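You operate a simulated robot arm through the tools that you are given. There is no shell and no other tool.

The job below is to be done with a simulated robot arm. You get a single attempt, and the scene is never put back.

TASK
Put things in order on the open cabinet top. At the end: the beige pale felt pad stands on top of the yellow card sleeve; the cream short standing pack is on the brown wedges carton; the wide red band stands where the cream short standing pack stood; the small blue brush stands on top of the blue block; whatever was shut is shut again. Leave all else as you found it, and nothing knocked over.
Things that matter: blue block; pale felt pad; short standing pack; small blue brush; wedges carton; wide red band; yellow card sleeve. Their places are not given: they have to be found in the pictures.

Only the result counts: the job must be done as asked and must still hold three seconds after the hand-in. Knocking over, shifting, dropping, spilling or breaking anything else fails it.

THE ROBOT
A 6-joint arm with a two-finger parallel gripper, fixed in place. Base frame: the origin is at the foot of the arm, x ahead of it, y to its left, z up; the work surface is at about z = 0. Lengths are in mm, angles in rad, forces in N, time in s.
With the tool pointing down near the work surface it reaches from about 180 to 460 mm from the base axis. Its first joint turns from -1.222 to 1.222 rad. Payload 1.9 kg.
Tool frame: the origin (TCP) lies between the finger pads and is the grasp point; the fingertips stand 23 mm ahead of it; z points along the fingers, y is the line along which they close. Largest opening 94 mm; finger width 38, thickness 10; the body of the gripper, 54 by 96 mm, starts 39 mm behind the TCP.
Orientation is told as [roll, pitch, yaw] about the base's x, y, z axes, in that order, counted from this pose: with the fingers straight down and closing along the base's y, the tool's x points along the base's -x, its y along +y and its z along -z.

THE INTERFACE
- The arm moves only by the tool jog_arm. Its argument "deltas" is one flat list of numbers, 7 for each row, row after row: the turn, a rotation vector about the base's x, y, z in rad, then the shift along the base's x, y, z in mm, then the opening in per cent of the stroke, from 0 (shut) to 100 (fully open). In form: [ax, ay, az, dx, dy, dz, grip, ax, ay, az, dx, dy, dz, grip, ...]. A call has 1 to 20 rows; each row is the pose to reach, as a shift and turn from the pose commanded when the call began. Rows are played at 5 a second. More than 50 mm and 0.15 rad between two rows, or a gripper value outside its range, and nothing of the call is played. Where a pose cannot be reached the arm comes as near as it can. A force on the tool above 40 N (or 10 N above the force at the start of the call, whichever is more), or a blocked arm, ends the call early, and 0.2 s more pass. The fingers move at their own pace (about 108 mm/s each) and stop on an object; they squeeze with about 21 N. The grip force told is the motor's: it shows also when the fingers shut on nothing. Time passes only in rows, and 0.2 s behind the last, so rows that repeat a pose let the fingers close. The reply holds the time, the measured pose of the TCP, the force on the tool along the base axes, the opening and the grip force, in the units named above and with some noise, with the torque about the TCP (base axes, N m) and any sound that the robot's microphone picked up.
- Cameras (640 x 400 px; columns grow to the right, rows downward): "scene" is fixed at [42.9, 301.1, 424.8]; the picture's right is [-0.87, -0.50, 0.00], its down [-0.28, 0.48, -0.83] and it looks along [0.42, -0.72, -0.55] (base axes); focal length 214 px, centre (320, 200). "wrist" rides on the gripper at [87, 16, -74] in the tool frame; the picture's right is [-0.18, 0.98, 0.00], its down [-0.58, -0.11, -0.81] and it looks along [-0.79, -0.15, 0.59] (tool axes); focal length 243 px, centre (320, 200).
- snapshot(camera): a new picture of that camera. The clock stands still meanwhile.
- pixel_to_xyz(camera, pixels): for up to 12 pixels [column, row] of the newest picture of that camera ("zoom" is the newest enlarged one), the place [x, y, z] in the base frame of the surface seen there, good to about 2 mm. The clock stands still meanwhile.
- inspect(camera, box): a new picture of the part [left, top, right, bottom] of that camera's present view, enlarged. The clock stands still meanwhile.
- sign_off(): hands the job in; it is judged then, once.

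Open the gripper and draw the arm clear of the work before you hand the job in, unless the task says otherwise.

The tools are called after "Call:" as name(argument=value, ...) on one line, values as JSON. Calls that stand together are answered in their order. jog_arm: Moves the arm, as the interface text tells. Its arguments: {"type":"object","properties":{"deltas":{"type":"array"}},"required":["deltas"]} The other tools are called the same way: snapshot (camera) takes a picture; pixel_to_xyz (camera, pixels) gives the place of the surface under pixels of a picture; inspect (camera, box) takes an enlarged picture of a part of a camera's view; sign_off () hands the job in.

At the start:

```text
time: 0.0
position: [317.8, 74.5, 323.3]
ee_rot: [-0.002, 0.0, -0.001]
wrist_force: [-0.9, -0.9, 0.2]
wrist_torque: [0.01, 0.02, -0.02]
opening: 93.8
grip_force: 0.1
```

scene: 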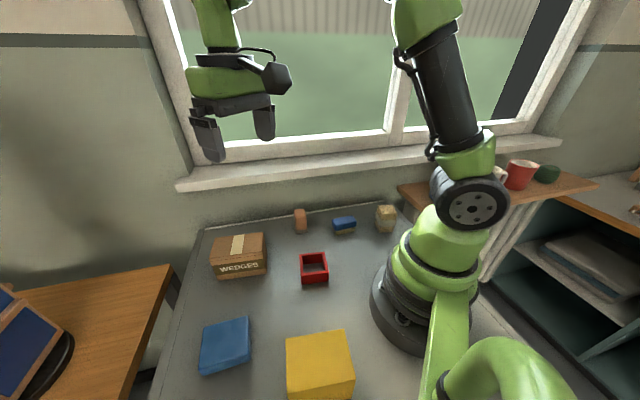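
wrist: 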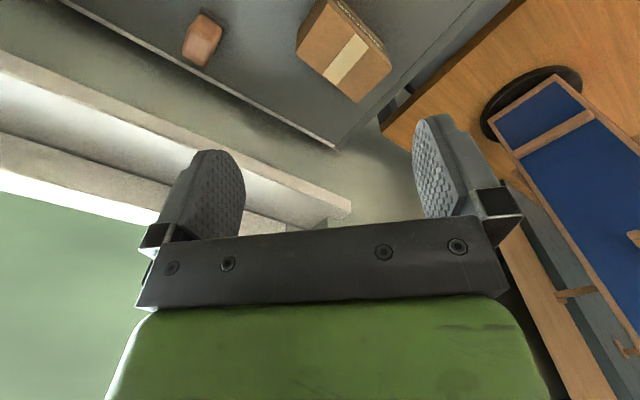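

The scene picture shows a carton at (238,256), a red band at (314,268), an orange thing at (300,221), a blue brush at (344,225), a cream pack at (385,218), a blue block at (225,345) and a yellow box at (320,365). I'll enlarge those parts to see them properly.

Call:
inspect(camera="scene", box=[270, 190, 430, 290])

Call:
inspect(camera="scene", box=[160, 200, 400, 400])

Call:
inspect(camera="scene", box=[440, 120, 640, 400])

```text
4.00 times, centred on (350, 240) of scene
```

zoom: 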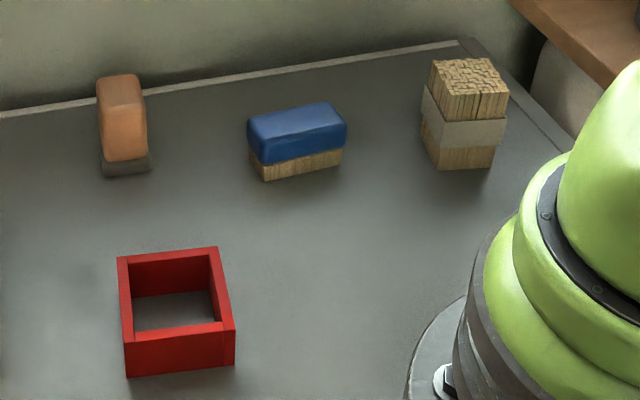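

```text
2.00 times, centred on (280, 300) of scene
```

zoom: 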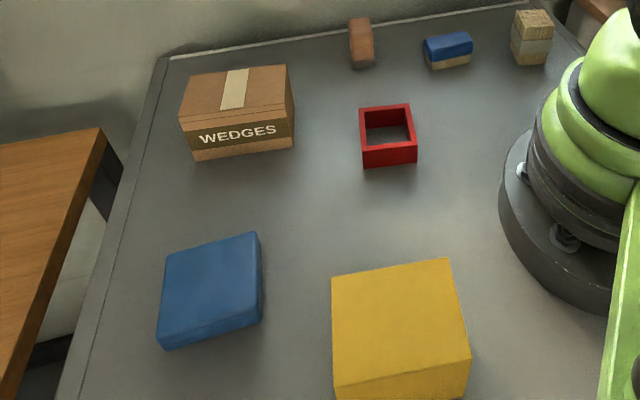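

```text
1.43 times, centred on (540, 260) of scene
```

zoom: 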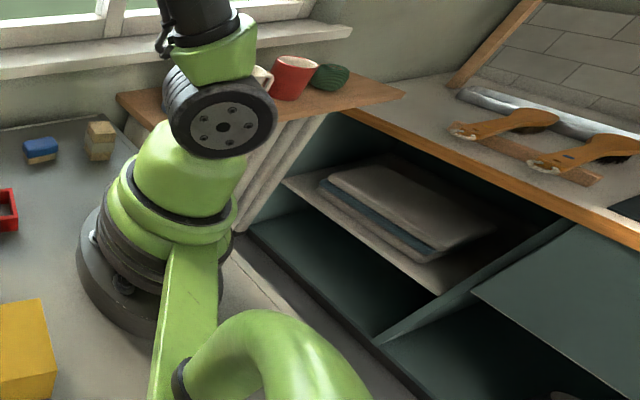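

No beige felt pad is plainly in sight yet. I'll measure the places of the visible things in a fresh scene picture before looking round with the wrist camera.

Call:
snapshot(camera="scene")

Call:
pixel_to_xyz(camera="scene", pixels=[[287, 340], [344, 331], [353, 374], [288, 396], [205, 328], [248, 318], [249, 353], [200, 372], [211, 238], [263, 234], [266, 252], [211, 263]])

Call:
pixel_to_xyz(camera="scene", pixels=[[300, 213], [301, 224], [302, 232], [344, 219], [346, 228], [345, 233], [385, 207], [386, 222], [387, 230], [301, 256], [324, 253], [315, 270]])

Call:
pixel_to_xyz(camera="scene", pixels=[[213, 278], [265, 273], [303, 284], [328, 281], [280, 300], [200, 230], [400, 205], [160, 390], [270, 390], [360, 250], [310, 272], [327, 265]])

```text
taken
```

scene: 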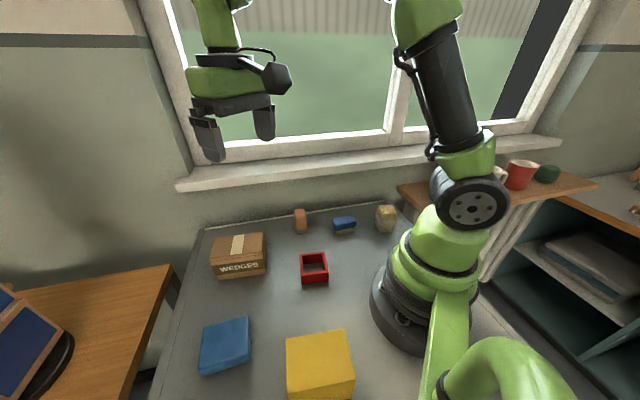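

```text
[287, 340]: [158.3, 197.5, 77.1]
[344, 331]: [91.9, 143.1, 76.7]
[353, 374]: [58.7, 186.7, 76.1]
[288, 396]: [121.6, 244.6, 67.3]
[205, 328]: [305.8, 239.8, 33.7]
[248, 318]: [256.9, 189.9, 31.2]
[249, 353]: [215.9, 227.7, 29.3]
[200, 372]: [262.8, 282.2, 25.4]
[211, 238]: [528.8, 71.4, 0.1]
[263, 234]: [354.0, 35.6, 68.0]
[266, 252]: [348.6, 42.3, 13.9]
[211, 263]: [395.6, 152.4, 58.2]
```

```text
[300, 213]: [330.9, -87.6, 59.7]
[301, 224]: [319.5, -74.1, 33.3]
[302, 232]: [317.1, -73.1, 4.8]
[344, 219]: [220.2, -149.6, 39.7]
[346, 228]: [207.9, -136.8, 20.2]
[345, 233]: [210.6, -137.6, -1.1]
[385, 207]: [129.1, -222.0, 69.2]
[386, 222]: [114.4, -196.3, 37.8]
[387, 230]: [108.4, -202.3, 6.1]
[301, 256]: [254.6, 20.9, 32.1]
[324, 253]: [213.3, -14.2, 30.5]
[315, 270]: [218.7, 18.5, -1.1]
```

```text
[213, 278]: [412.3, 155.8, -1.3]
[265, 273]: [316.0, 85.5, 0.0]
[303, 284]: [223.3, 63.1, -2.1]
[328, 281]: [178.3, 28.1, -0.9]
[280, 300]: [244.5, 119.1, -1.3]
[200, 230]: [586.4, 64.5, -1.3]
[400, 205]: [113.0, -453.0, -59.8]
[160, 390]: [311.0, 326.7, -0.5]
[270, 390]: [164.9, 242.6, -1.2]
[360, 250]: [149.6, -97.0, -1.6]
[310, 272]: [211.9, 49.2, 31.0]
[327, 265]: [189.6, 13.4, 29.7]
```

The wrist picture shows the orange thing at (202,40) and the carton at (345,50). I'll enlarge both.

Call:
inspect(camera="wrist", box=[150, 0, 410, 130])

Call:
inspect(camera="scene", box=[270, 310, 370, 400])

Call:
inspect(camera="scene", box=[200, 225, 280, 285])

Call:
inspect(camera="scene", box=[280, 200, 330, 240])

Call:
inspect(camera="scene", box=[0, 270, 80, 400])

```text
2.46 times, centred on (280, 65) of wrist
```

zoom: 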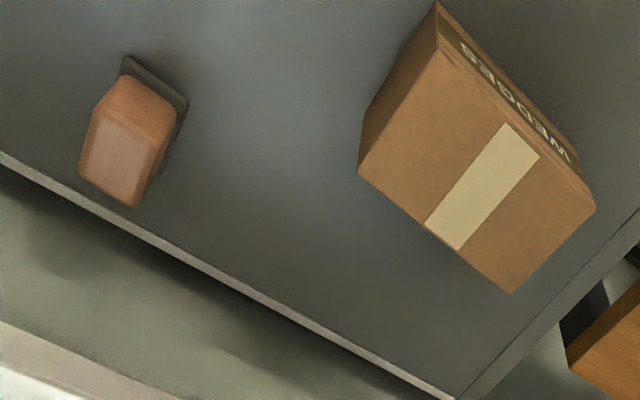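

```text
4.44 times, centred on (320, 355) of scene
```

zoom: 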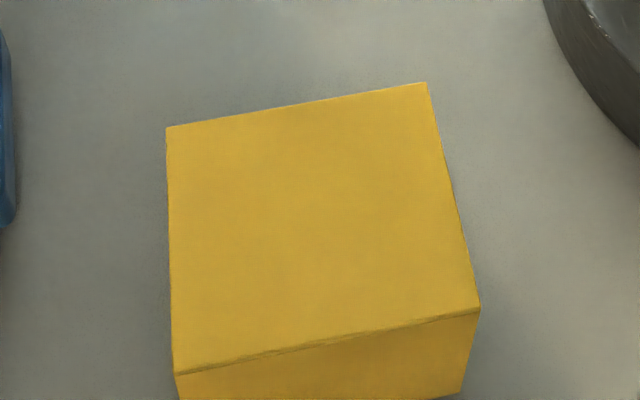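

```text
6.67 times, centred on (240, 255) of scene
```

zoom: 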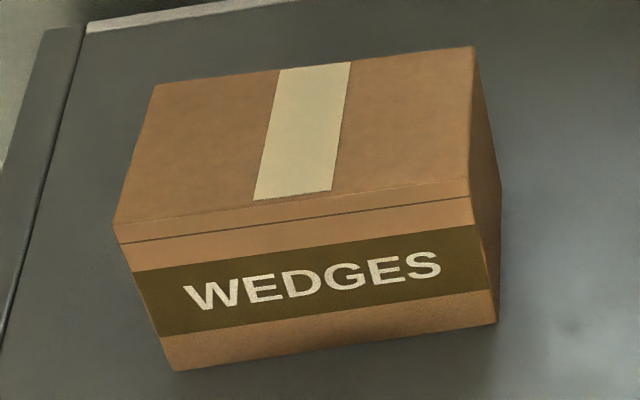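

```text
10.00 times, centred on (305, 220) of scene
```

zoom: 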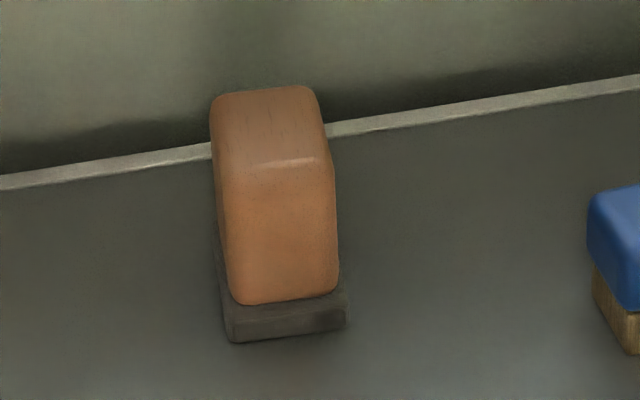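

```text
3.08 times, centred on (40, 335) of scene
```

zoom: 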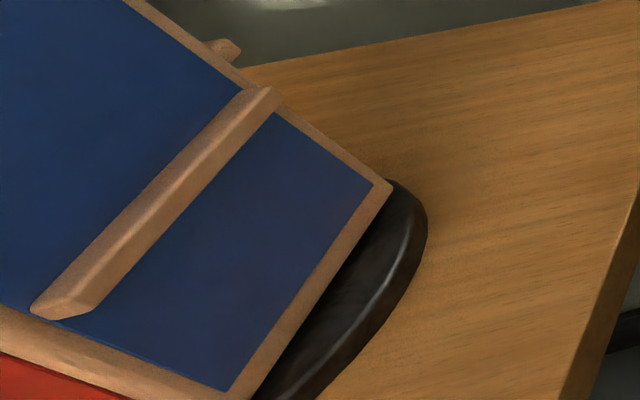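

The sleeve's far sides are hidden from the scene camera, and the carton has a lid seam, so the pad may be in or under something. I'll turn the wrist towards the sleeve and look at it from the other side.

Call:
jog_arm(deltas=[0, 0, 0.143, -9, 1, -6, 100, 0, 0, 0.285, -19, 2, -12, 100, 0, 0, 0.428, -28, 3, -19, 100, 0, 0, 0.571, -38, 5, -25, 100, 0, 0, 0.713, -47, 6, -31, 100, 0, 0, 0.856, -56, 7, -37, 100, 0, 0, 0.999, -66, 8, -43, 100, 0, 0, 1.141, -75, 9, -50, 100, 0, 0, 1.284, -85, 10, -56, 100, 0, 0, 1.427, -94, 11, -62, 100, 0, 0, 1.569, -103, 12, -68, 100, 0, 0, 1.712, -113, 14, -74, 100, 0, 0, 1.855, -122, 15, -81, 100, 0, 0, 1.997, -132, 16, -87, 100, 0, 0, 2.14, -141, 17, -93, 100])

Call:
snapshot(camera="wrist")

Call:
snapshot(camera="scene")

```text
time: 3.2
position: [176.0, 92.5, 229.7]
ee_rot: [0.0, 0.0, 2.143]
wrist_force: [0.0, 0.9, 0.3]
wrist_torque: [-0.01, 0.01, 0.0]
opening: 94.0
grip_force: 0.1
```

```text
taken
```

wrist: 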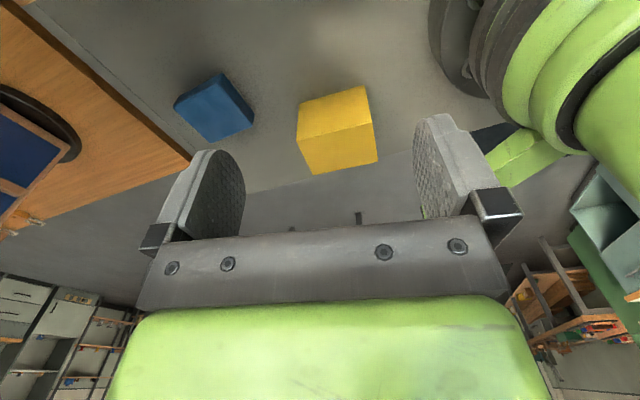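

```text
taken
```

scene: 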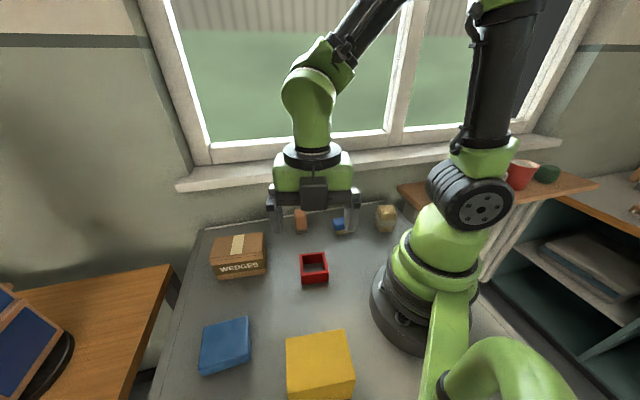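

The sleeve is at (338,130) in the wrist view. I'll enlarge it and the block to look for an open side or something beneath.

Call:
inspect(camera="wrist", box=[160, 60, 420, 240])

Call:
pixel_to_xyz(camera="wrist", pixels=[[298, 105], [362, 87], [373, 125], [298, 138], [376, 160], [313, 174], [175, 102], [222, 75], [253, 120], [215, 140], [358, 215], [280, 185]])

```text
2.22 times, centred on (290, 150) of wrist
```

zoom: 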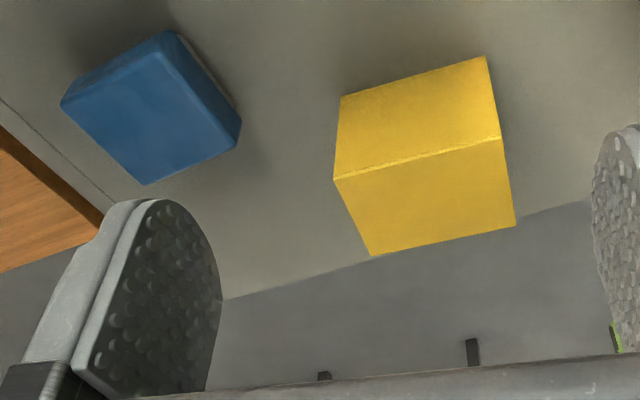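

```text
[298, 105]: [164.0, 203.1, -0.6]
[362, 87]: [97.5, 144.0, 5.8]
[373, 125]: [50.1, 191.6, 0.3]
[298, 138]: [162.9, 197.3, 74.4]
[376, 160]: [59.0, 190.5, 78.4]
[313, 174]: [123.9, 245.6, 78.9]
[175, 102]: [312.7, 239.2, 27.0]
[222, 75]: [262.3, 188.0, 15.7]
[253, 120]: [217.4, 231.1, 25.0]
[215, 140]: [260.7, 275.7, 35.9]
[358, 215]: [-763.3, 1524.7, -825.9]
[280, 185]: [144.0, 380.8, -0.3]
```

The two long sides and the top of the sleeve are solid, and I have not seen the short ends. I'll move round to view the end that faces +x/+y.

Call:
jog_arm(deltas=[0, 0, 0.143, 15, 22, -10, 100, 0, 0, 0.286, 30, 45, -20, 100, 0, 0, 0.43, 45, 67, -30, 100, 0, 0, 0.573, 60, 90, -40, 100, 0, 0, 0.716, 75, 112, -50, 100, 0, 0, 0.86, 90, 135, -60, 100])

Call:
snapshot(camera="wrist")

Call:
inspect(camera="wrist", box=[220, 20, 480, 200])

```text
time: 4.6
position: [267.6, 227.7, 170.1]
ee_rot: [-0.001, -0.002, 3.002]
wrist_force: [-0.1, 0.8, -0.2]
wrist_torque: [0.0, 0.02, -0.02]
opening: 93.9
grip_force: 0.0
```

```text
taken
```

wrist: 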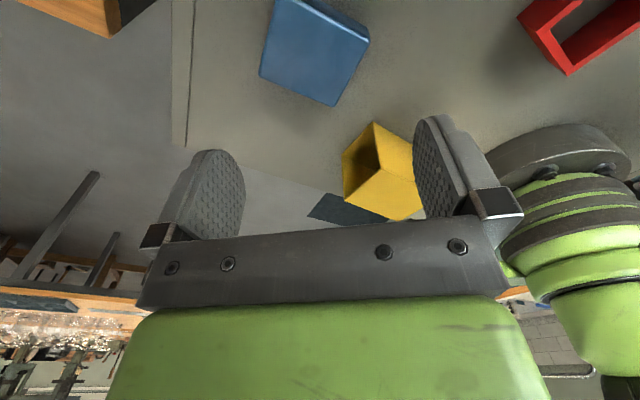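

```text
2.22 times, centred on (350, 110) of wrist
```

zoom: 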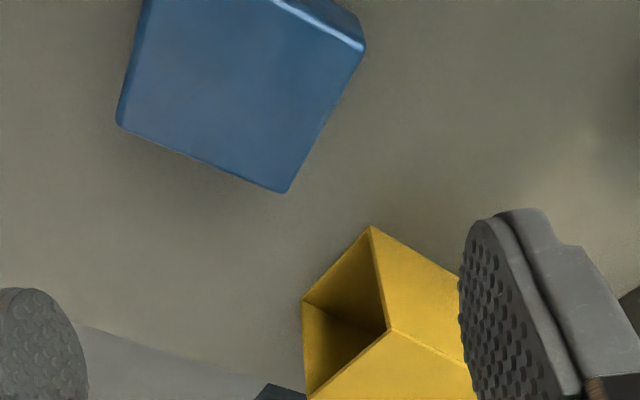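

The sleeve is a tube, open at the end seen around (365,165), and its inside is dark. I'll turn further and go lower to look straight into it.

Call:
jog_arm(deltas=[0, 0, 0.12, -10, 12, -14, 100, 0, 0, 0.24, -20, 24, -28, 100, 0, 0, 0.36, -30, 36, -42, 100, 0, 0, 0.48, -40, 48, -56, 100, 0, 0, 0.6, -50, 60, -70, 100])

Call:
snapshot(camera="wrist")

Call:
inspect(camera="wrist", box=[220, 20, 480, 240])

```text
time: 5.8
position: [217.7, 287.5, 101.1]
ee_rot: [-0.001, -0.001, -2.683]
wrist_force: [0.0, 0.1, 0.3]
wrist_torque: [0.0, -0.03, 0.01]
opening: 93.8
grip_force: 0.2
```

```text
taken
```

wrist: 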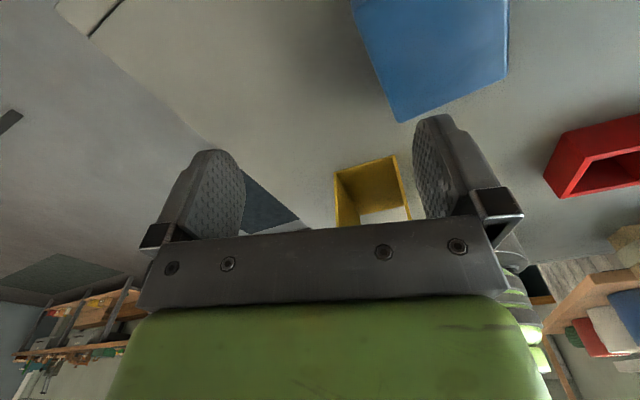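

```text
1.82 times, centred on (350, 130) of wrist
```

zoom: 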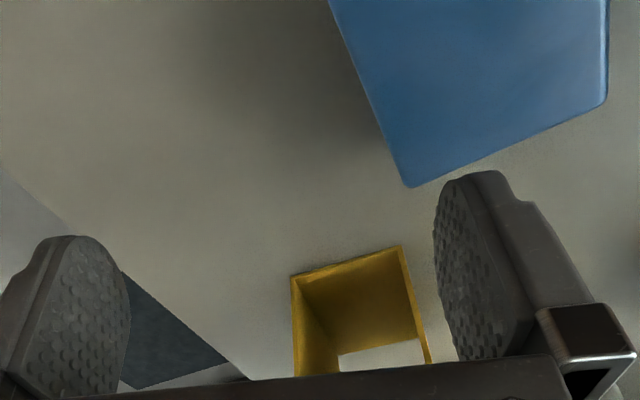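

The sleeve is an empty see-through tube, so nothing is hidden there. The carton has a lid seam, so I'll swing the wrist back and look at it closely.

Call:
jog_arm(deltas=[0, 0, -0.14, 2, -8, 30, 100, 0, 0, -0.28, 4, -16, 60, 100, 0, 0, -0.42, 6, -24, 90, 100, 0, 0, -0.56, 8, -32, 120, 100, 0, 0, -0.7, 10, -40, 130, 100, 0, 0, -0.84, 12, -48, 130, 100, 0, 0, -0.98, 14, -56, 130, 100, 0, 0, -1.12, 16, -64, 130, 100, 0, 0, -1.26, 18, -72, 130, 100, 0, 0, -1.4, 20, -80, 130, 100, 0, 0, -1.54, 22, -88, 130, 100, 0, 0, -1.68, 24, -96, 130, 100, 0, 0, -1.82, 26, -104, 130, 100])

Call:
snapshot(camera="wrist")

```text
time: 8.6
position: [243.5, 183.3, 230.7]
ee_rot: [0.0, -0.001, 1.776]
wrist_force: [0.1, 0.0, 0.8]
wrist_torque: [0.05, 0.0, 0.04]
opening: 93.9
grip_force: 0.1
```

```text
taken
```

wrist: 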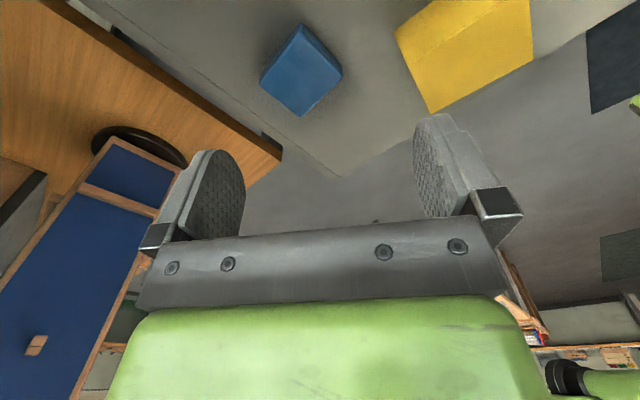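

Only the block and sleeve show here. I'll turn on towards the carton at about (365,95).

Call:
jog_arm(deltas=[0, 0, -0.13, 5, -13, 0, 100, 0, 0, -0.26, 10, -26, 0, 100, 0, 0, -0.39, 15, -40, 0, 100, 0, 0, -0.52, 20, -53, -5, 100, 0, 0, -0.65, 25, -66, -10, 100, 0, 0, -0.78, 30, -80, -20, 100, 0, 0, -0.91, 35, -93, -25, 100, 0, 0, -1.04, 40, -106, -30, 100, 0, 0, -1.176, 46, -120, -30, 100])

Call:
snapshot(camera="wrist")

```text
time: 10.6
position: [288.2, 62.9, 200.2]
ee_rot: [0.0, 0.001, 0.6]
wrist_force: [0.8, 0.4, 0.7]
wrist_torque: [-0.01, -0.03, -0.01]
opening: 94.0
grip_force: 0.0
```

```text
taken
```

wrist: 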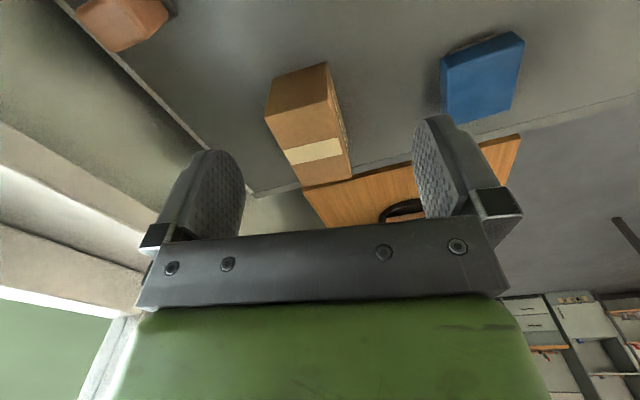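

Call:
inspect(camera="wrist", box=[240, 40, 380, 200])

Call:
pixel_to_xyz(camera="wrist", pixels=[[267, 113], [333, 98], [350, 177], [305, 185], [276, 77], [325, 65], [287, 150], [340, 137], [310, 140], [300, 110], [349, 150], [330, 80]])

```text
2.50 times, centred on (310, 120) of wrist
```

zoom: 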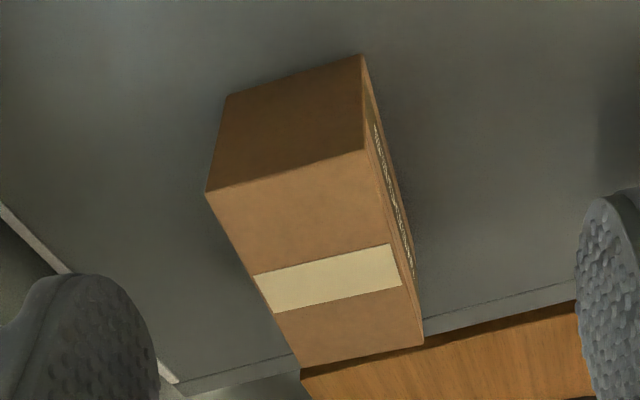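

```text
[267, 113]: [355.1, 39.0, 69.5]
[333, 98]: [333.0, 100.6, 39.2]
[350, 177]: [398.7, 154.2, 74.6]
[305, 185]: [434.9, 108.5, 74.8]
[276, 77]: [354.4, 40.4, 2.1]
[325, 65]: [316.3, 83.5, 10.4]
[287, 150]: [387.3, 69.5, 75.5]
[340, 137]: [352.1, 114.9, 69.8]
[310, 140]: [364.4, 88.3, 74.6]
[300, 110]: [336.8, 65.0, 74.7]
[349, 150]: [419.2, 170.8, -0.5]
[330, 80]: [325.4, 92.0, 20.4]
```

The carton is a plain box of about 106×59×75, with a seam only on its printed face. I'll turn towards the -y side to look closely at the eraser-like thing, the brush and the bundle.

Call:
jog_arm(deltas=[0, 0, -0.14, -2, -10, 10, 100, 0, 0, -0.28, -4, -20, 20, 100, 0, 0, -0.42, -6, -30, 30, 100, 0, 0, -0.56, -8, -40, 40, 100, 0, 0, -0.7, -10, -50, 50, 100, 0, 0, -0.84, -12, -60, 50, 100, 0, 0, -0.98, -15, -70, 50, 100, 0, 0, -1.12, -18, -80, 50, 100, 0, 0, -1.26, -21, -90, 50, 100, 0, 0, -1.4, -24, -100, 50, 100, 0, 0, -1.54, -27, -110, 50, 100, 0, 0, -1.68, -30, -120, 50, 100, 0, 0, -1.82, -33, -130, 50, 100, 0, 0, -1.96, -36, -140, 50, 100, 0, 0, -2.1, -38, -150, 50, 100])

Call:
snapshot(camera="wrist")

Call:
snapshot(camera="scene")

```text
time: 13.8
position: [248.6, -85.7, 249.5]
ee_rot: [0.0, -0.001, -1.5]
wrist_force: [0.4, 0.6, 0.5]
wrist_torque: [0.0, 0.03, -0.02]
opening: 94.1
grip_force: 0.0
```

```text
taken
```

wrist: 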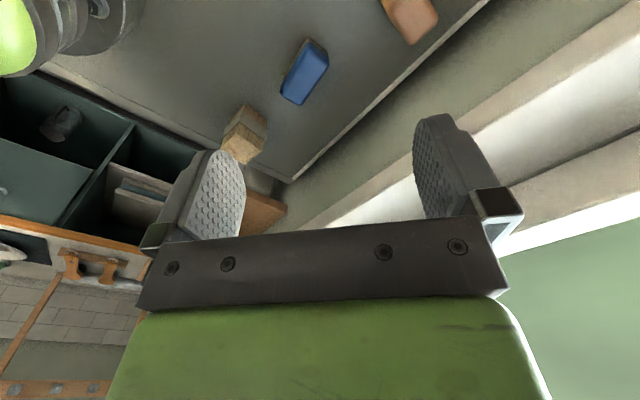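

```text
taken
```

scene: 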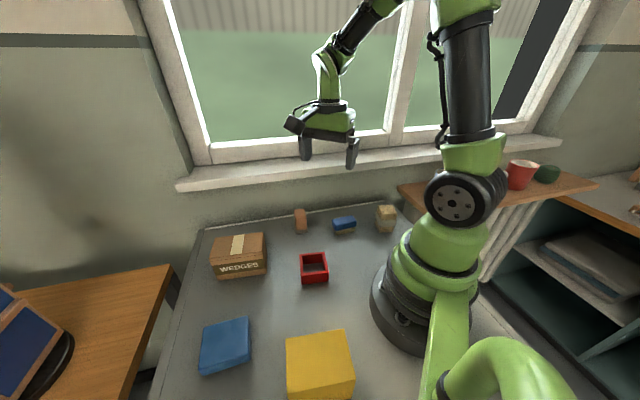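

The bundle is at (245,133), the brush at (305,72) and the eraser at (410,15) in the wrist view. I'll enlarge that region.

Call:
inspect(camera="wrist", box=[200, 0, 450, 190])

Call:
inspect(camera="wrist", box=[0, 60, 200, 250])

Call:
pixel_to_xyz(camera="wrist", pixels=[[245, 150], [262, 125], [225, 135], [290, 90], [315, 60], [305, 100], [327, 57], [285, 90], [295, 75], [410, 25], [256, 118], [243, 108]])

```text
2.11 times, centred on (325, 95) of wrist
```

zoom: 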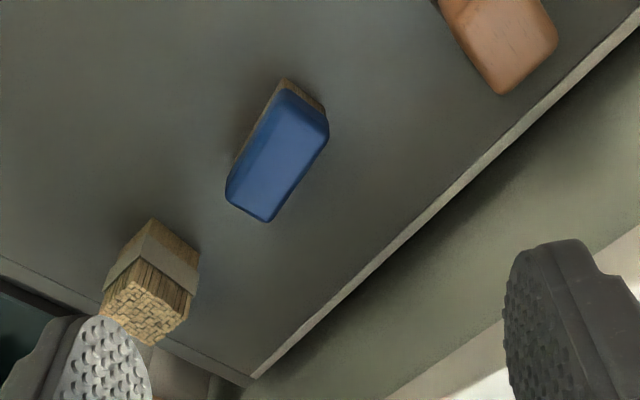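

```text
2.11 times, centred on (100, 155) of wrist
```

zoom: 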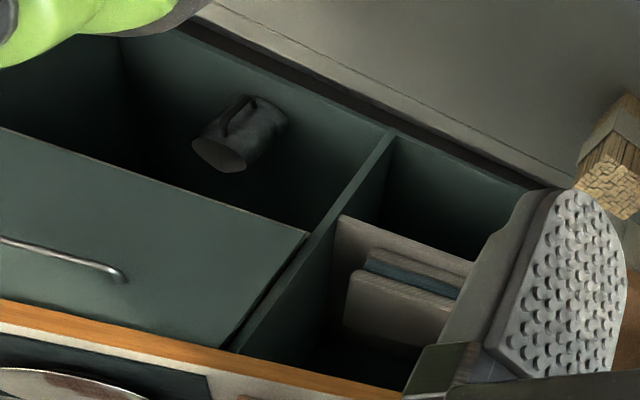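

```text
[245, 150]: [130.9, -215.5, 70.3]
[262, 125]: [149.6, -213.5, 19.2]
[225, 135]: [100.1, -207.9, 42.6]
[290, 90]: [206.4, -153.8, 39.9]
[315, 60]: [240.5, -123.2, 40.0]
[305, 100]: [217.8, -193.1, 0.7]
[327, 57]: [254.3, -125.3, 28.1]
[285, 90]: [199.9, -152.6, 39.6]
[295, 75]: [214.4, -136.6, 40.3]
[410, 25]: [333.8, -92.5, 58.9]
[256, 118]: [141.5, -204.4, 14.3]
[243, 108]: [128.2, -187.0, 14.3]
```

I'll look much closer at the carton's seam and its edges, to tell whether the lid is real or only printed.

Call:
inspect(camera="scene", box=[244, 228, 272, 250])

Call:
inspect(camera="scene", box=[206, 230, 236, 270])

Call:
inspect(camera="wrist", box=[375, 0, 445, 50])

Call:
inspect(camera="scene", box=[370, 195, 405, 240])

```text
16.00 times, centred on (258, 239) of scene
```

zoom: 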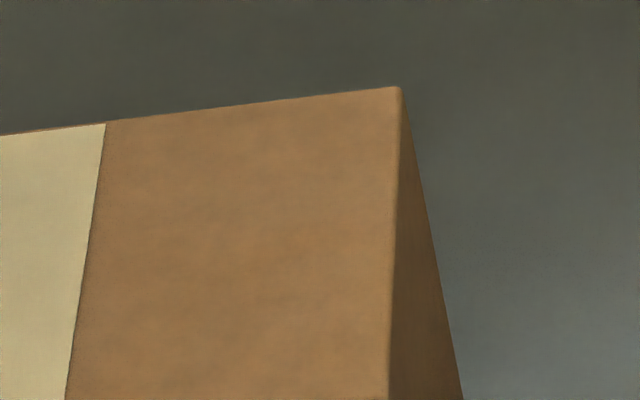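

```text
10.00 times, centred on (221, 250) of scene
```

zoom: 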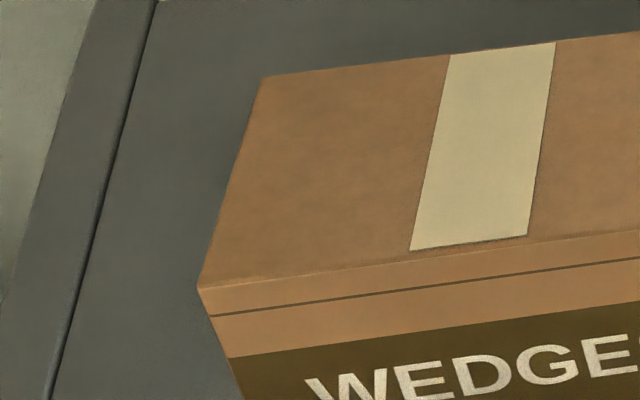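

```text
8.00 times, centred on (410, 25) of wrist
```

zoom: 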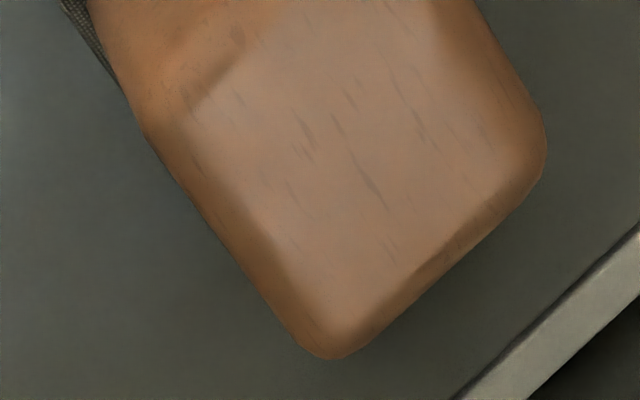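

```text
8.89 times, centred on (388, 218) of scene
```

zoom: 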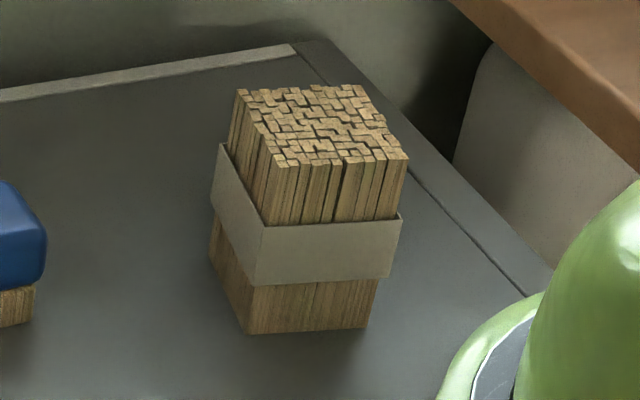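

The bundle is the standing pack. The eraser has a wood-grained body on a woven felt base. Before taking it as the pad, I'll check the carton's far side, which I haven't seen, for an opening.

Call:
jog_arm(deltas=[0, 0, 0.142, 6, 5, 0, 100, 0, 0, 0.284, 12, 10, 0, 100, 0, 0, 0.426, 18, 15, 0, 100, 0, 0, 0.568, 24, 20, 0, 100, 0, 0, 0.71, 30, 25, 0, 100, 0, 0, 0.852, 36, 30, 0, 100, 0, 0, 0.994, 42, 35, 0, 100, 0, 0, 1.136, 48, 40, 0, 100, 0, 0, 1.278, 54, 45, 0, 100, 0, 0, 1.42, 60, 50, 0, 100, 0, 0, 1.562, 66, 55, 0, 100, 0, 0, 1.704, 72, 60, 0, 100, 0, 0, 1.846, 78, 65, 0, 100, 0, 0, 1.985, 84, 70, 0, 100])

Call:
jog_arm(deltas=[0, 0, 0.142, 6, 5, -5, 100, 0, 0, 0.284, 12, 10, -10, 100, 0, 0, 0.426, 18, 15, -15, 100, 0, 0, 0.568, 24, 20, -20, 100, 0, 0, 0.71, 30, 25, -25, 100, 0, 0, 0.852, 36, 30, -30, 100, 0, 0, 0.994, 42, 35, -35, 100, 0, 0, 1.136, 48, 40, -40, 100, 0, 0, 1.278, 54, 45, -45, 100, 0, 0, 1.42, 60, 50, -50, 100, 0, 0, 1.562, 66, 55, -55, 100, 0, 0, 1.704, 72, 60, -60, 100, 0, 0, 1.846, 78, 62, -65, 100, 0, 0, 1.985, 82, 64, -70, 100])

Call:
snapshot(camera="wrist")

Call:
inspect(camera="wrist", box=[220, 0, 480, 230])

```text
time: 16.8
position: [335.4, -17.6, 249.8]
ee_rot: [-0.001, 0.0, 0.492]
wrist_force: [0.5, -0.9, 0.1]
wrist_torque: [0.04, 0.03, 0.02]
opening: 94.1
grip_force: 0.1
```

```text
time: 19.8
position: [416.5, 47.5, 181.2]
ee_rot: [-0.001, -0.001, 2.474]
wrist_force: [0.1, -0.3, 0.4]
wrist_torque: [0.02, 0.0, 0.0]
opening: 94.0
grip_force: 0.1
```

```text
taken
```

wrist: 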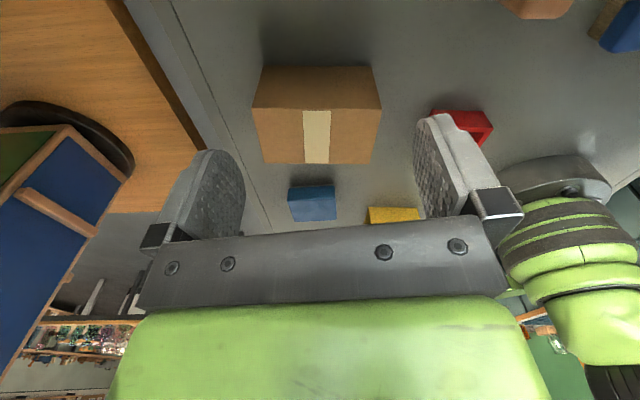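

```text
1.74 times, centred on (350, 115) of wrist
```

zoom: 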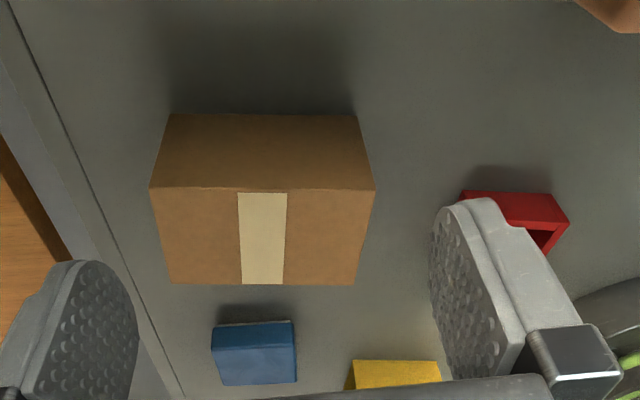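

The carton's far side is solid too. The blue block shows a pale rim at its base at (310,187), so I'll zoom in on that.

Call:
inspect(camera="wrist", box=[280, 175, 345, 228])

Call:
inspect(camera="scene", box=[190, 310, 260, 380])

Call:
inspect(camera="wrist", box=[480, 0, 640, 60])

```text
7.55 times, centred on (312, 202) of wrist
```

zoom: 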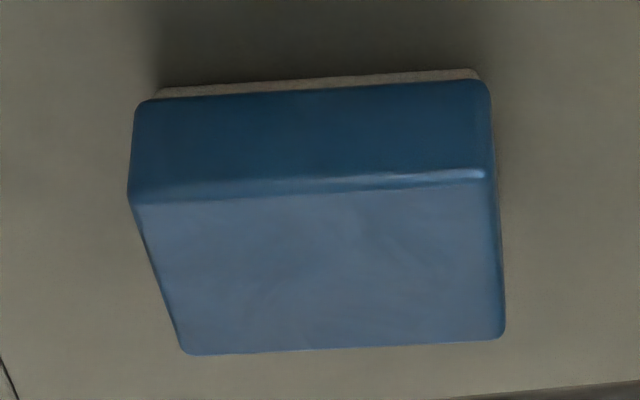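

```text
5.71 times, centred on (225, 345) of scene
```

zoom: 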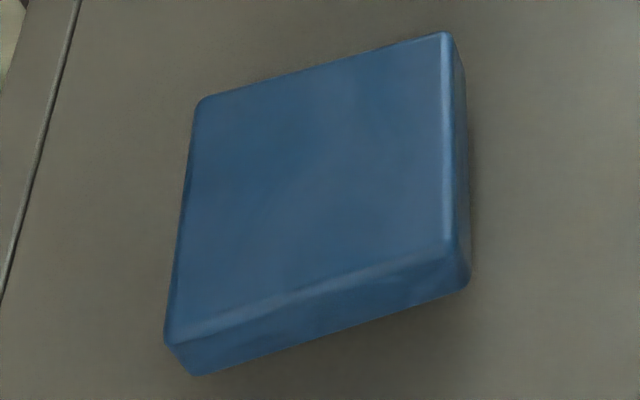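

```text
4.00 times, centred on (560, 30) of wrist
```

zoom: 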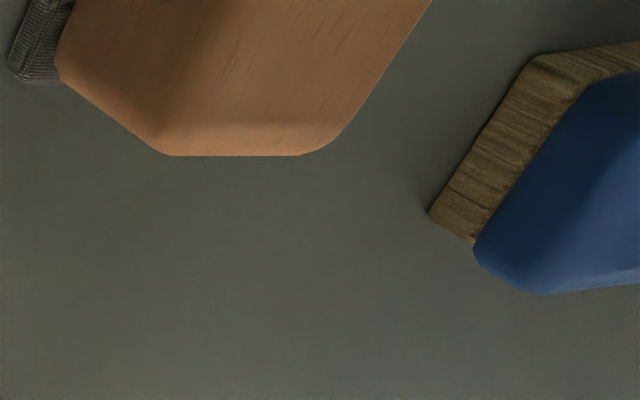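

The block has a pale strip at its base, which could be its own base or a pad lying under it. I'll go and view it at a low angle.

Call:
jog_arm(deltas=[0, 0, -0.134, -24, 18, 0, 100, 0, 0, -0.267, -48, 36, 0, 100, 0, 0, -0.4, -72, 54, 0, 100, 0, 0, -0.534, -96, 72, 0, 100, 0, 0, -0.667, -120, 92, 0, 100, 0, 0, -0.8, -144, 112, 0, 100, 0, 0, -0.934, -167, 130, -5, 100])

Call:
jog_arm(deltas=[0.13, 0, 0, 0, 8, -22, 100, 0.26, 0, 0, 0, 16, -45, 100, 0.39, 0, 0, 0, 24, -68, 100, 0.5, 0, 0, 0, 33, -90, 100])

Call:
snapshot(camera="wrist")

Call:
inspect(camera="wrist", box=[220, 0, 480, 200])

```text
time: 21.4
position: [249.3, 176.3, 173.3]
ee_rot: [0.0, -0.001, 1.538]
wrist_force: [-0.3, 0.7, 0.4]
wrist_torque: [0.0, -0.02, -0.04]
opening: 93.8
grip_force: 0.2
```

```text
time: 22.4
position: [249.5, 208.9, 84.1]
ee_rot: [0.018, -0.498, 1.532]
wrist_force: [0.7, 0.4, 0.0]
wrist_torque: [0.02, -0.01, 0.02]
opening: 93.8
grip_force: 0.0
```

```text
taken
```

wrist: 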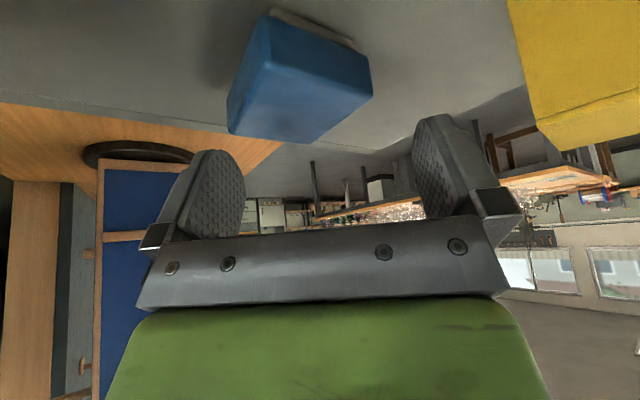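

```text
2.00 times, centred on (350, 100) of wrist
```

zoom: 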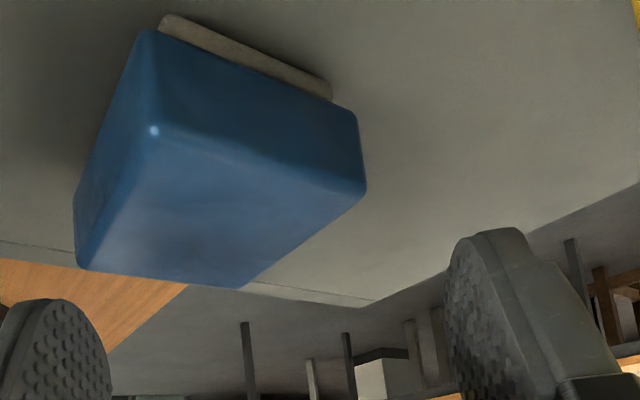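

Call:
inspect(camera="wrist", box=[260, 0, 370, 70])

Call:
pixel_to_xyz(camera="zoom", pixels=[[80, 60], [380, 200], [90, 110], [350, 215]])

Call:
pixel_to_xyz(camera="wrist", pixels=[[275, 10], [310, 24], [350, 40], [280, 17], [345, 46], [266, 30], [300, 45], [340, 60], [258, 65], [310, 80], [360, 90], [280, 110]])

```text
5.71 times, centred on (315, 35) of wrist
```

zoom: 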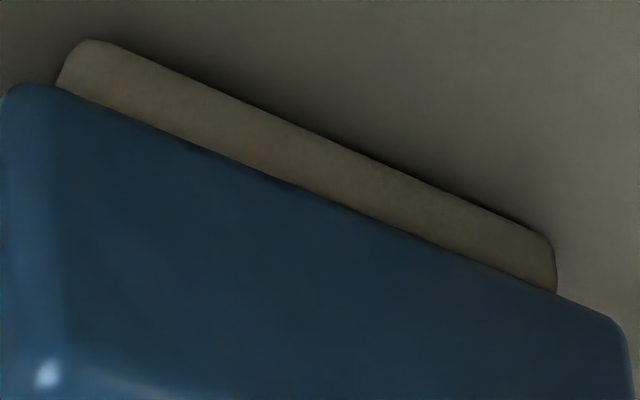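

```text
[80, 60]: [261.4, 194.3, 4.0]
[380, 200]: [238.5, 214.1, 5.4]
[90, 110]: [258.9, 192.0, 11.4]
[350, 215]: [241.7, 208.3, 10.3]
```

```text
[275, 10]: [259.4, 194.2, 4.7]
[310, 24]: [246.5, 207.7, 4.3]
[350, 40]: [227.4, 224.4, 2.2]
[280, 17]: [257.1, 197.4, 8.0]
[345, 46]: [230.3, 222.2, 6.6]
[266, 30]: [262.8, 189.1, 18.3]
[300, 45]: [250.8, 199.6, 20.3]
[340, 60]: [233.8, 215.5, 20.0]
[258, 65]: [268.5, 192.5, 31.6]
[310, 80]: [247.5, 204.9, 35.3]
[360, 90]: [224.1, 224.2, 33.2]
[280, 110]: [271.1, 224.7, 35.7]
```

A pale layer about 9 mm thick with rounded corners lies under the block, set in a few mm all round. It may be a separate felt pad. I'll draw back up and measure the block's top accurately from the scene picture.

Call:
jog_arm(deltas=[-0.13, 0, 0, 0, -10, 30, 100, -0.26, 0, 0, 0, -25, 60, 100, -0.39, 0, 0, 0, -40, 100, 100, -0.498, 0, 0, -5, -60, 140, 100, -0.498, 0, 0, -5, -100, 150, 100])

Call:
snapshot(camera="scene")

Call:
snapshot(camera="wrist")

Call:
inspect(camera="scene", box=[190, 310, 260, 380])

Call:
pixel_to_xyz(camera="zoom", pixels=[[205, 100], [445, 35], [450, 240], [172, 335], [320, 65], [450, 140], [320, 285], [188, 210], [320, 175], [300, 340], [466, 180], [250, 300]])

```text
time: 23.6
position: [244.6, 109.8, 236.5]
ee_rot: [-0.001, -0.001, 1.538]
wrist_force: [0.7, -0.3, -0.4]
wrist_torque: [0.02, -0.01, 0.01]
opening: 94.0
grip_force: 0.0
```

```text
taken
```

scene: 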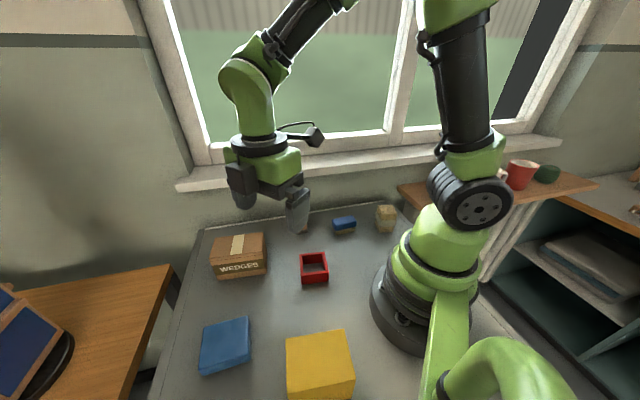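

```text
taken
```

wrist: 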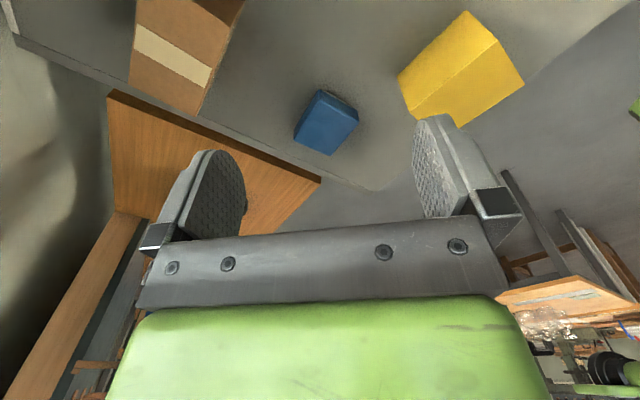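

```text
5.71 times, centred on (225, 345) of scene
```

zoom: 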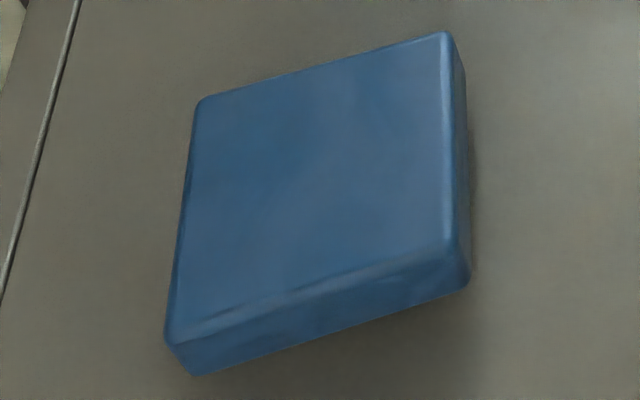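

```text
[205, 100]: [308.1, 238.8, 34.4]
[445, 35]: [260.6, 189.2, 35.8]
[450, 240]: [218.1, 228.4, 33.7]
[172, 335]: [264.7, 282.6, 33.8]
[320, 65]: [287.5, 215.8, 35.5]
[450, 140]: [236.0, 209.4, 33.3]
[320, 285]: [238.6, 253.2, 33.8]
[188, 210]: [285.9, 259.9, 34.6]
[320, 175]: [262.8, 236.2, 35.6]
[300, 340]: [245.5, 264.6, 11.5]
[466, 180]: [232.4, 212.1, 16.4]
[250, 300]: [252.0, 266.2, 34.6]
```

The block's top corners average to a centre of (263,235), with its long edge at about 47° and size 70×60. I'll move above it with the fingers closing across the 60 mm side, then look.

Call:
jog_arm(deltas=[0, 0, -0.143, 4, 25, -20, 100, 0, 0, -0.287, 8, 50, -45, 100, 0, 0, -0.43, 12, 75, -70, 100, 0, 0, -0.574, 15, 100, -95, 100, 0, 0, -0.718, 18.3, 125, -126, 100])

Call:
snapshot(camera="scene")

Call:
inspect(camera="scene", box=[160, 250, 300, 390])

```text
time: 24.8
position: [264.2, 235.3, 109.7]
ee_rot: [-0.002, -0.004, 0.819]
wrist_force: [-0.1, 0.3, -0.4]
wrist_torque: [0.01, 0.02, 0.01]
opening: 94.1
grip_force: 0.1
```

```text
taken
```

scene: 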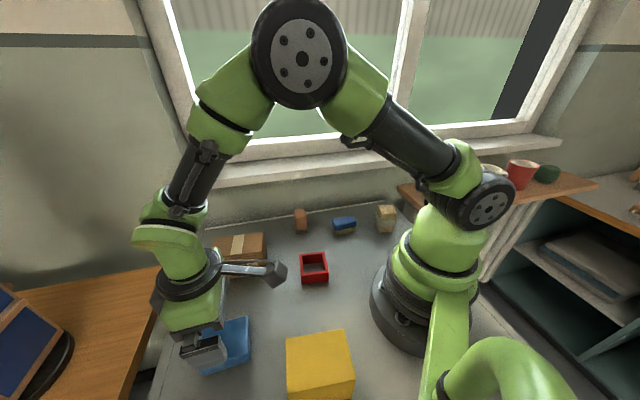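

```text
2.86 times, centred on (230, 320) of scene
```

zoom: 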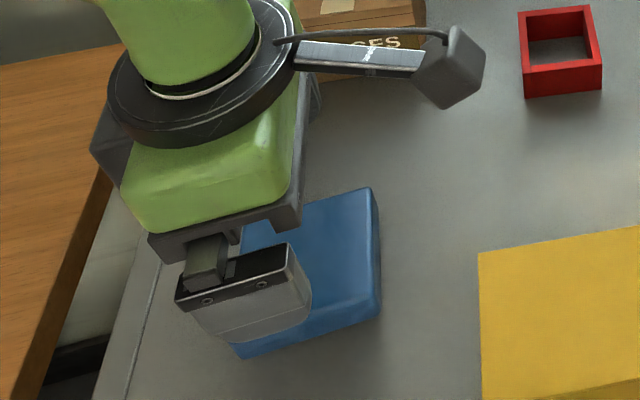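

The open fingers straddle the block. I'll go down to z≈36, keeping the tips above the pale layer, without closing yet.

Call:
jog_arm(deltas=[0, 0, 0, -1, -0.5, -20, 100, 0, 0, 0, -1, -0.5, -40, 100, 0, 0, 0, -1, -0.5, -58, 100, 0, 0, 0, -1, -0.5, -74, 100])

Call:
inspect(camera="scene", box=[160, 270, 300, 390])

Call:
snapshot(camera="wrist")

```text
time: 25.8
position: [263.2, 234.2, 34.0]
ee_rot: [0.0, -0.003, 0.82]
wrist_force: [-0.1, 0.5, -0.2]
wrist_torque: [0.0, -0.02, 0.0]
opening: 93.9
grip_force: 0.0
```

```text
3.33 times, centred on (230, 330) of scene
```

zoom: 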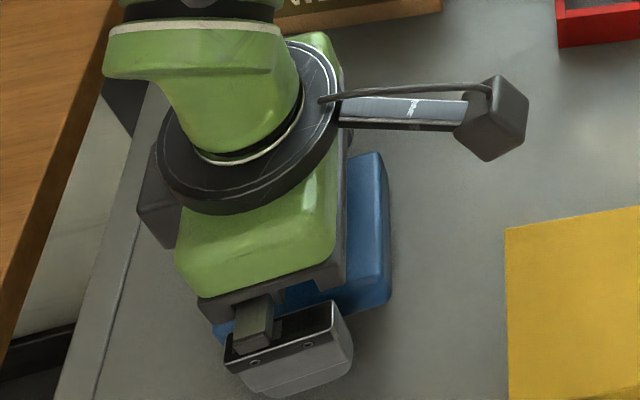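

```text
taken
```

wrist: 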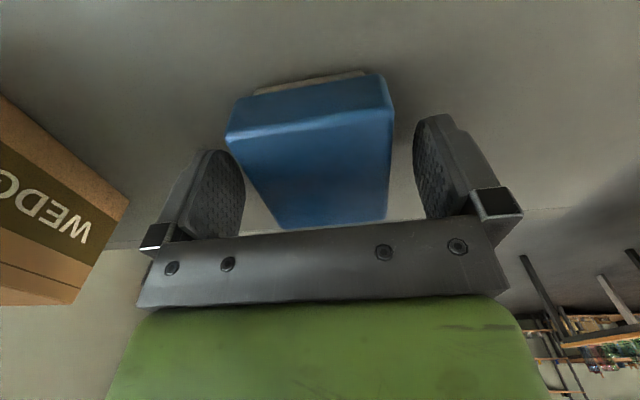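

The gripper bar and block edges line up. I'll close on the block.

Call:
jog_arm(deltas=[0, 0, 0, 0, 0, 0, 75, 0, 0, 0, 0, 0, 0, 65, 0, 0, 0, 0, 0, 0, 55, 0, 0, 0, 0, 0, 0, 50, 0, 0, 0, 0, 0, 0, 50])

```text
time: 27.0
position: [263.3, 234.2, 34.7]
ee_rot: [0.001, -0.001, 0.82]
wrist_force: [1.1, -0.3, -0.3]
wrist_torque: [0.0, 0.01, 0.03]
opening: 65.4
grip_force: 20.5
```

Gripped at 65.4 mm with 20.5 N. I'll lift 18 mm and see whether the pale layer stays behind.

Call:
jog_arm(deltas=[0, 0, 0, 0, 0, 3, 50, 0, 0, 0, 0, 0, 8, 50, 0, 0, 0, 0, 0, 13, 50, 0, 0, 0, 0, 0, 18, 50, 0, 0, 0, 0, 0, 18, 50])

Call:
snapshot(camera="wrist")

Call:
inspect(camera="wrist", box=[200, 40, 440, 240])

Call:
inspect(camera="scene", box=[160, 270, 300, 390])

```text
time: 28.2
position: [262.2, 234.1, 53.7]
ee_rot: [0.0, -0.001, 0.819]
wrist_force: [-0.2, 0.1, -1.2]
wrist_torque: [0.0, 0.01, -0.02]
opening: 65.7
grip_force: 20.9
```

```text
taken
```

wrist: 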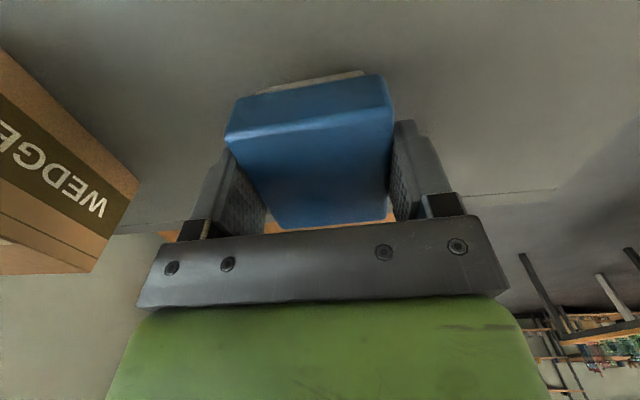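

```text
2.00 times, centred on (320, 140) of wrist
```

zoom: 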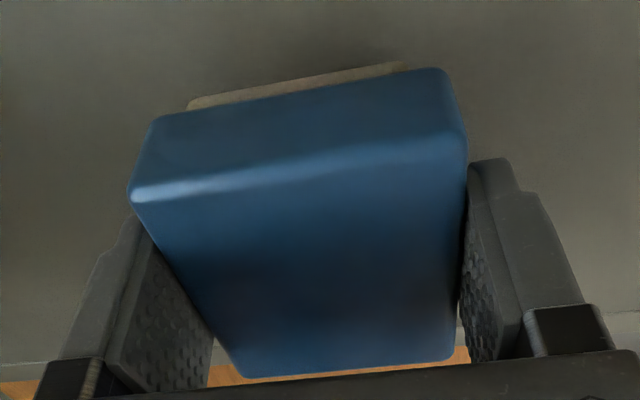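

```text
3.33 times, centred on (230, 330) of scene
```

zoom: 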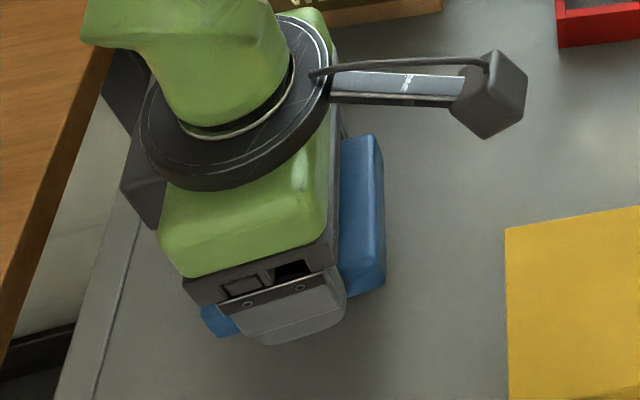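

The pale strip looks unchanged relative to the block. I'll measure its height to see whether it rose with the block.

Call:
pixel_to_xyz(camera="wrist", pixels=[[275, 88], [310, 81], [350, 74], [310, 70], [310, 95], [310, 160]])

Call:
inspect(camera="wrist", box=[220, 50, 410, 140])

```text
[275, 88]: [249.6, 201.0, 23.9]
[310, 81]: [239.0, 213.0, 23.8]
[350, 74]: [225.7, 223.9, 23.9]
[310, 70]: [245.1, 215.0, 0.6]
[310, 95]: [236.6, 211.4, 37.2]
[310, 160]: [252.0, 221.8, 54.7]
```

```text
3.37 times, centred on (315, 95) of wrist
```

zoom: 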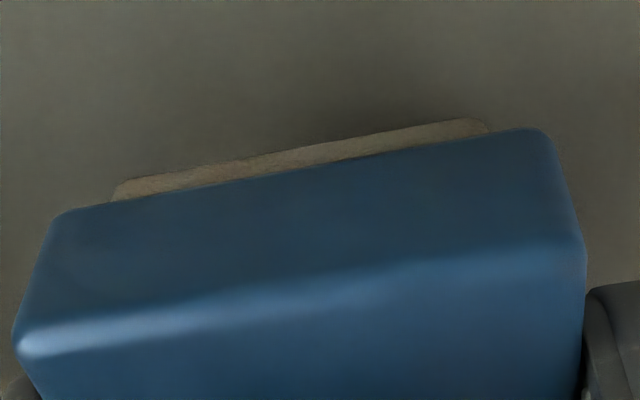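

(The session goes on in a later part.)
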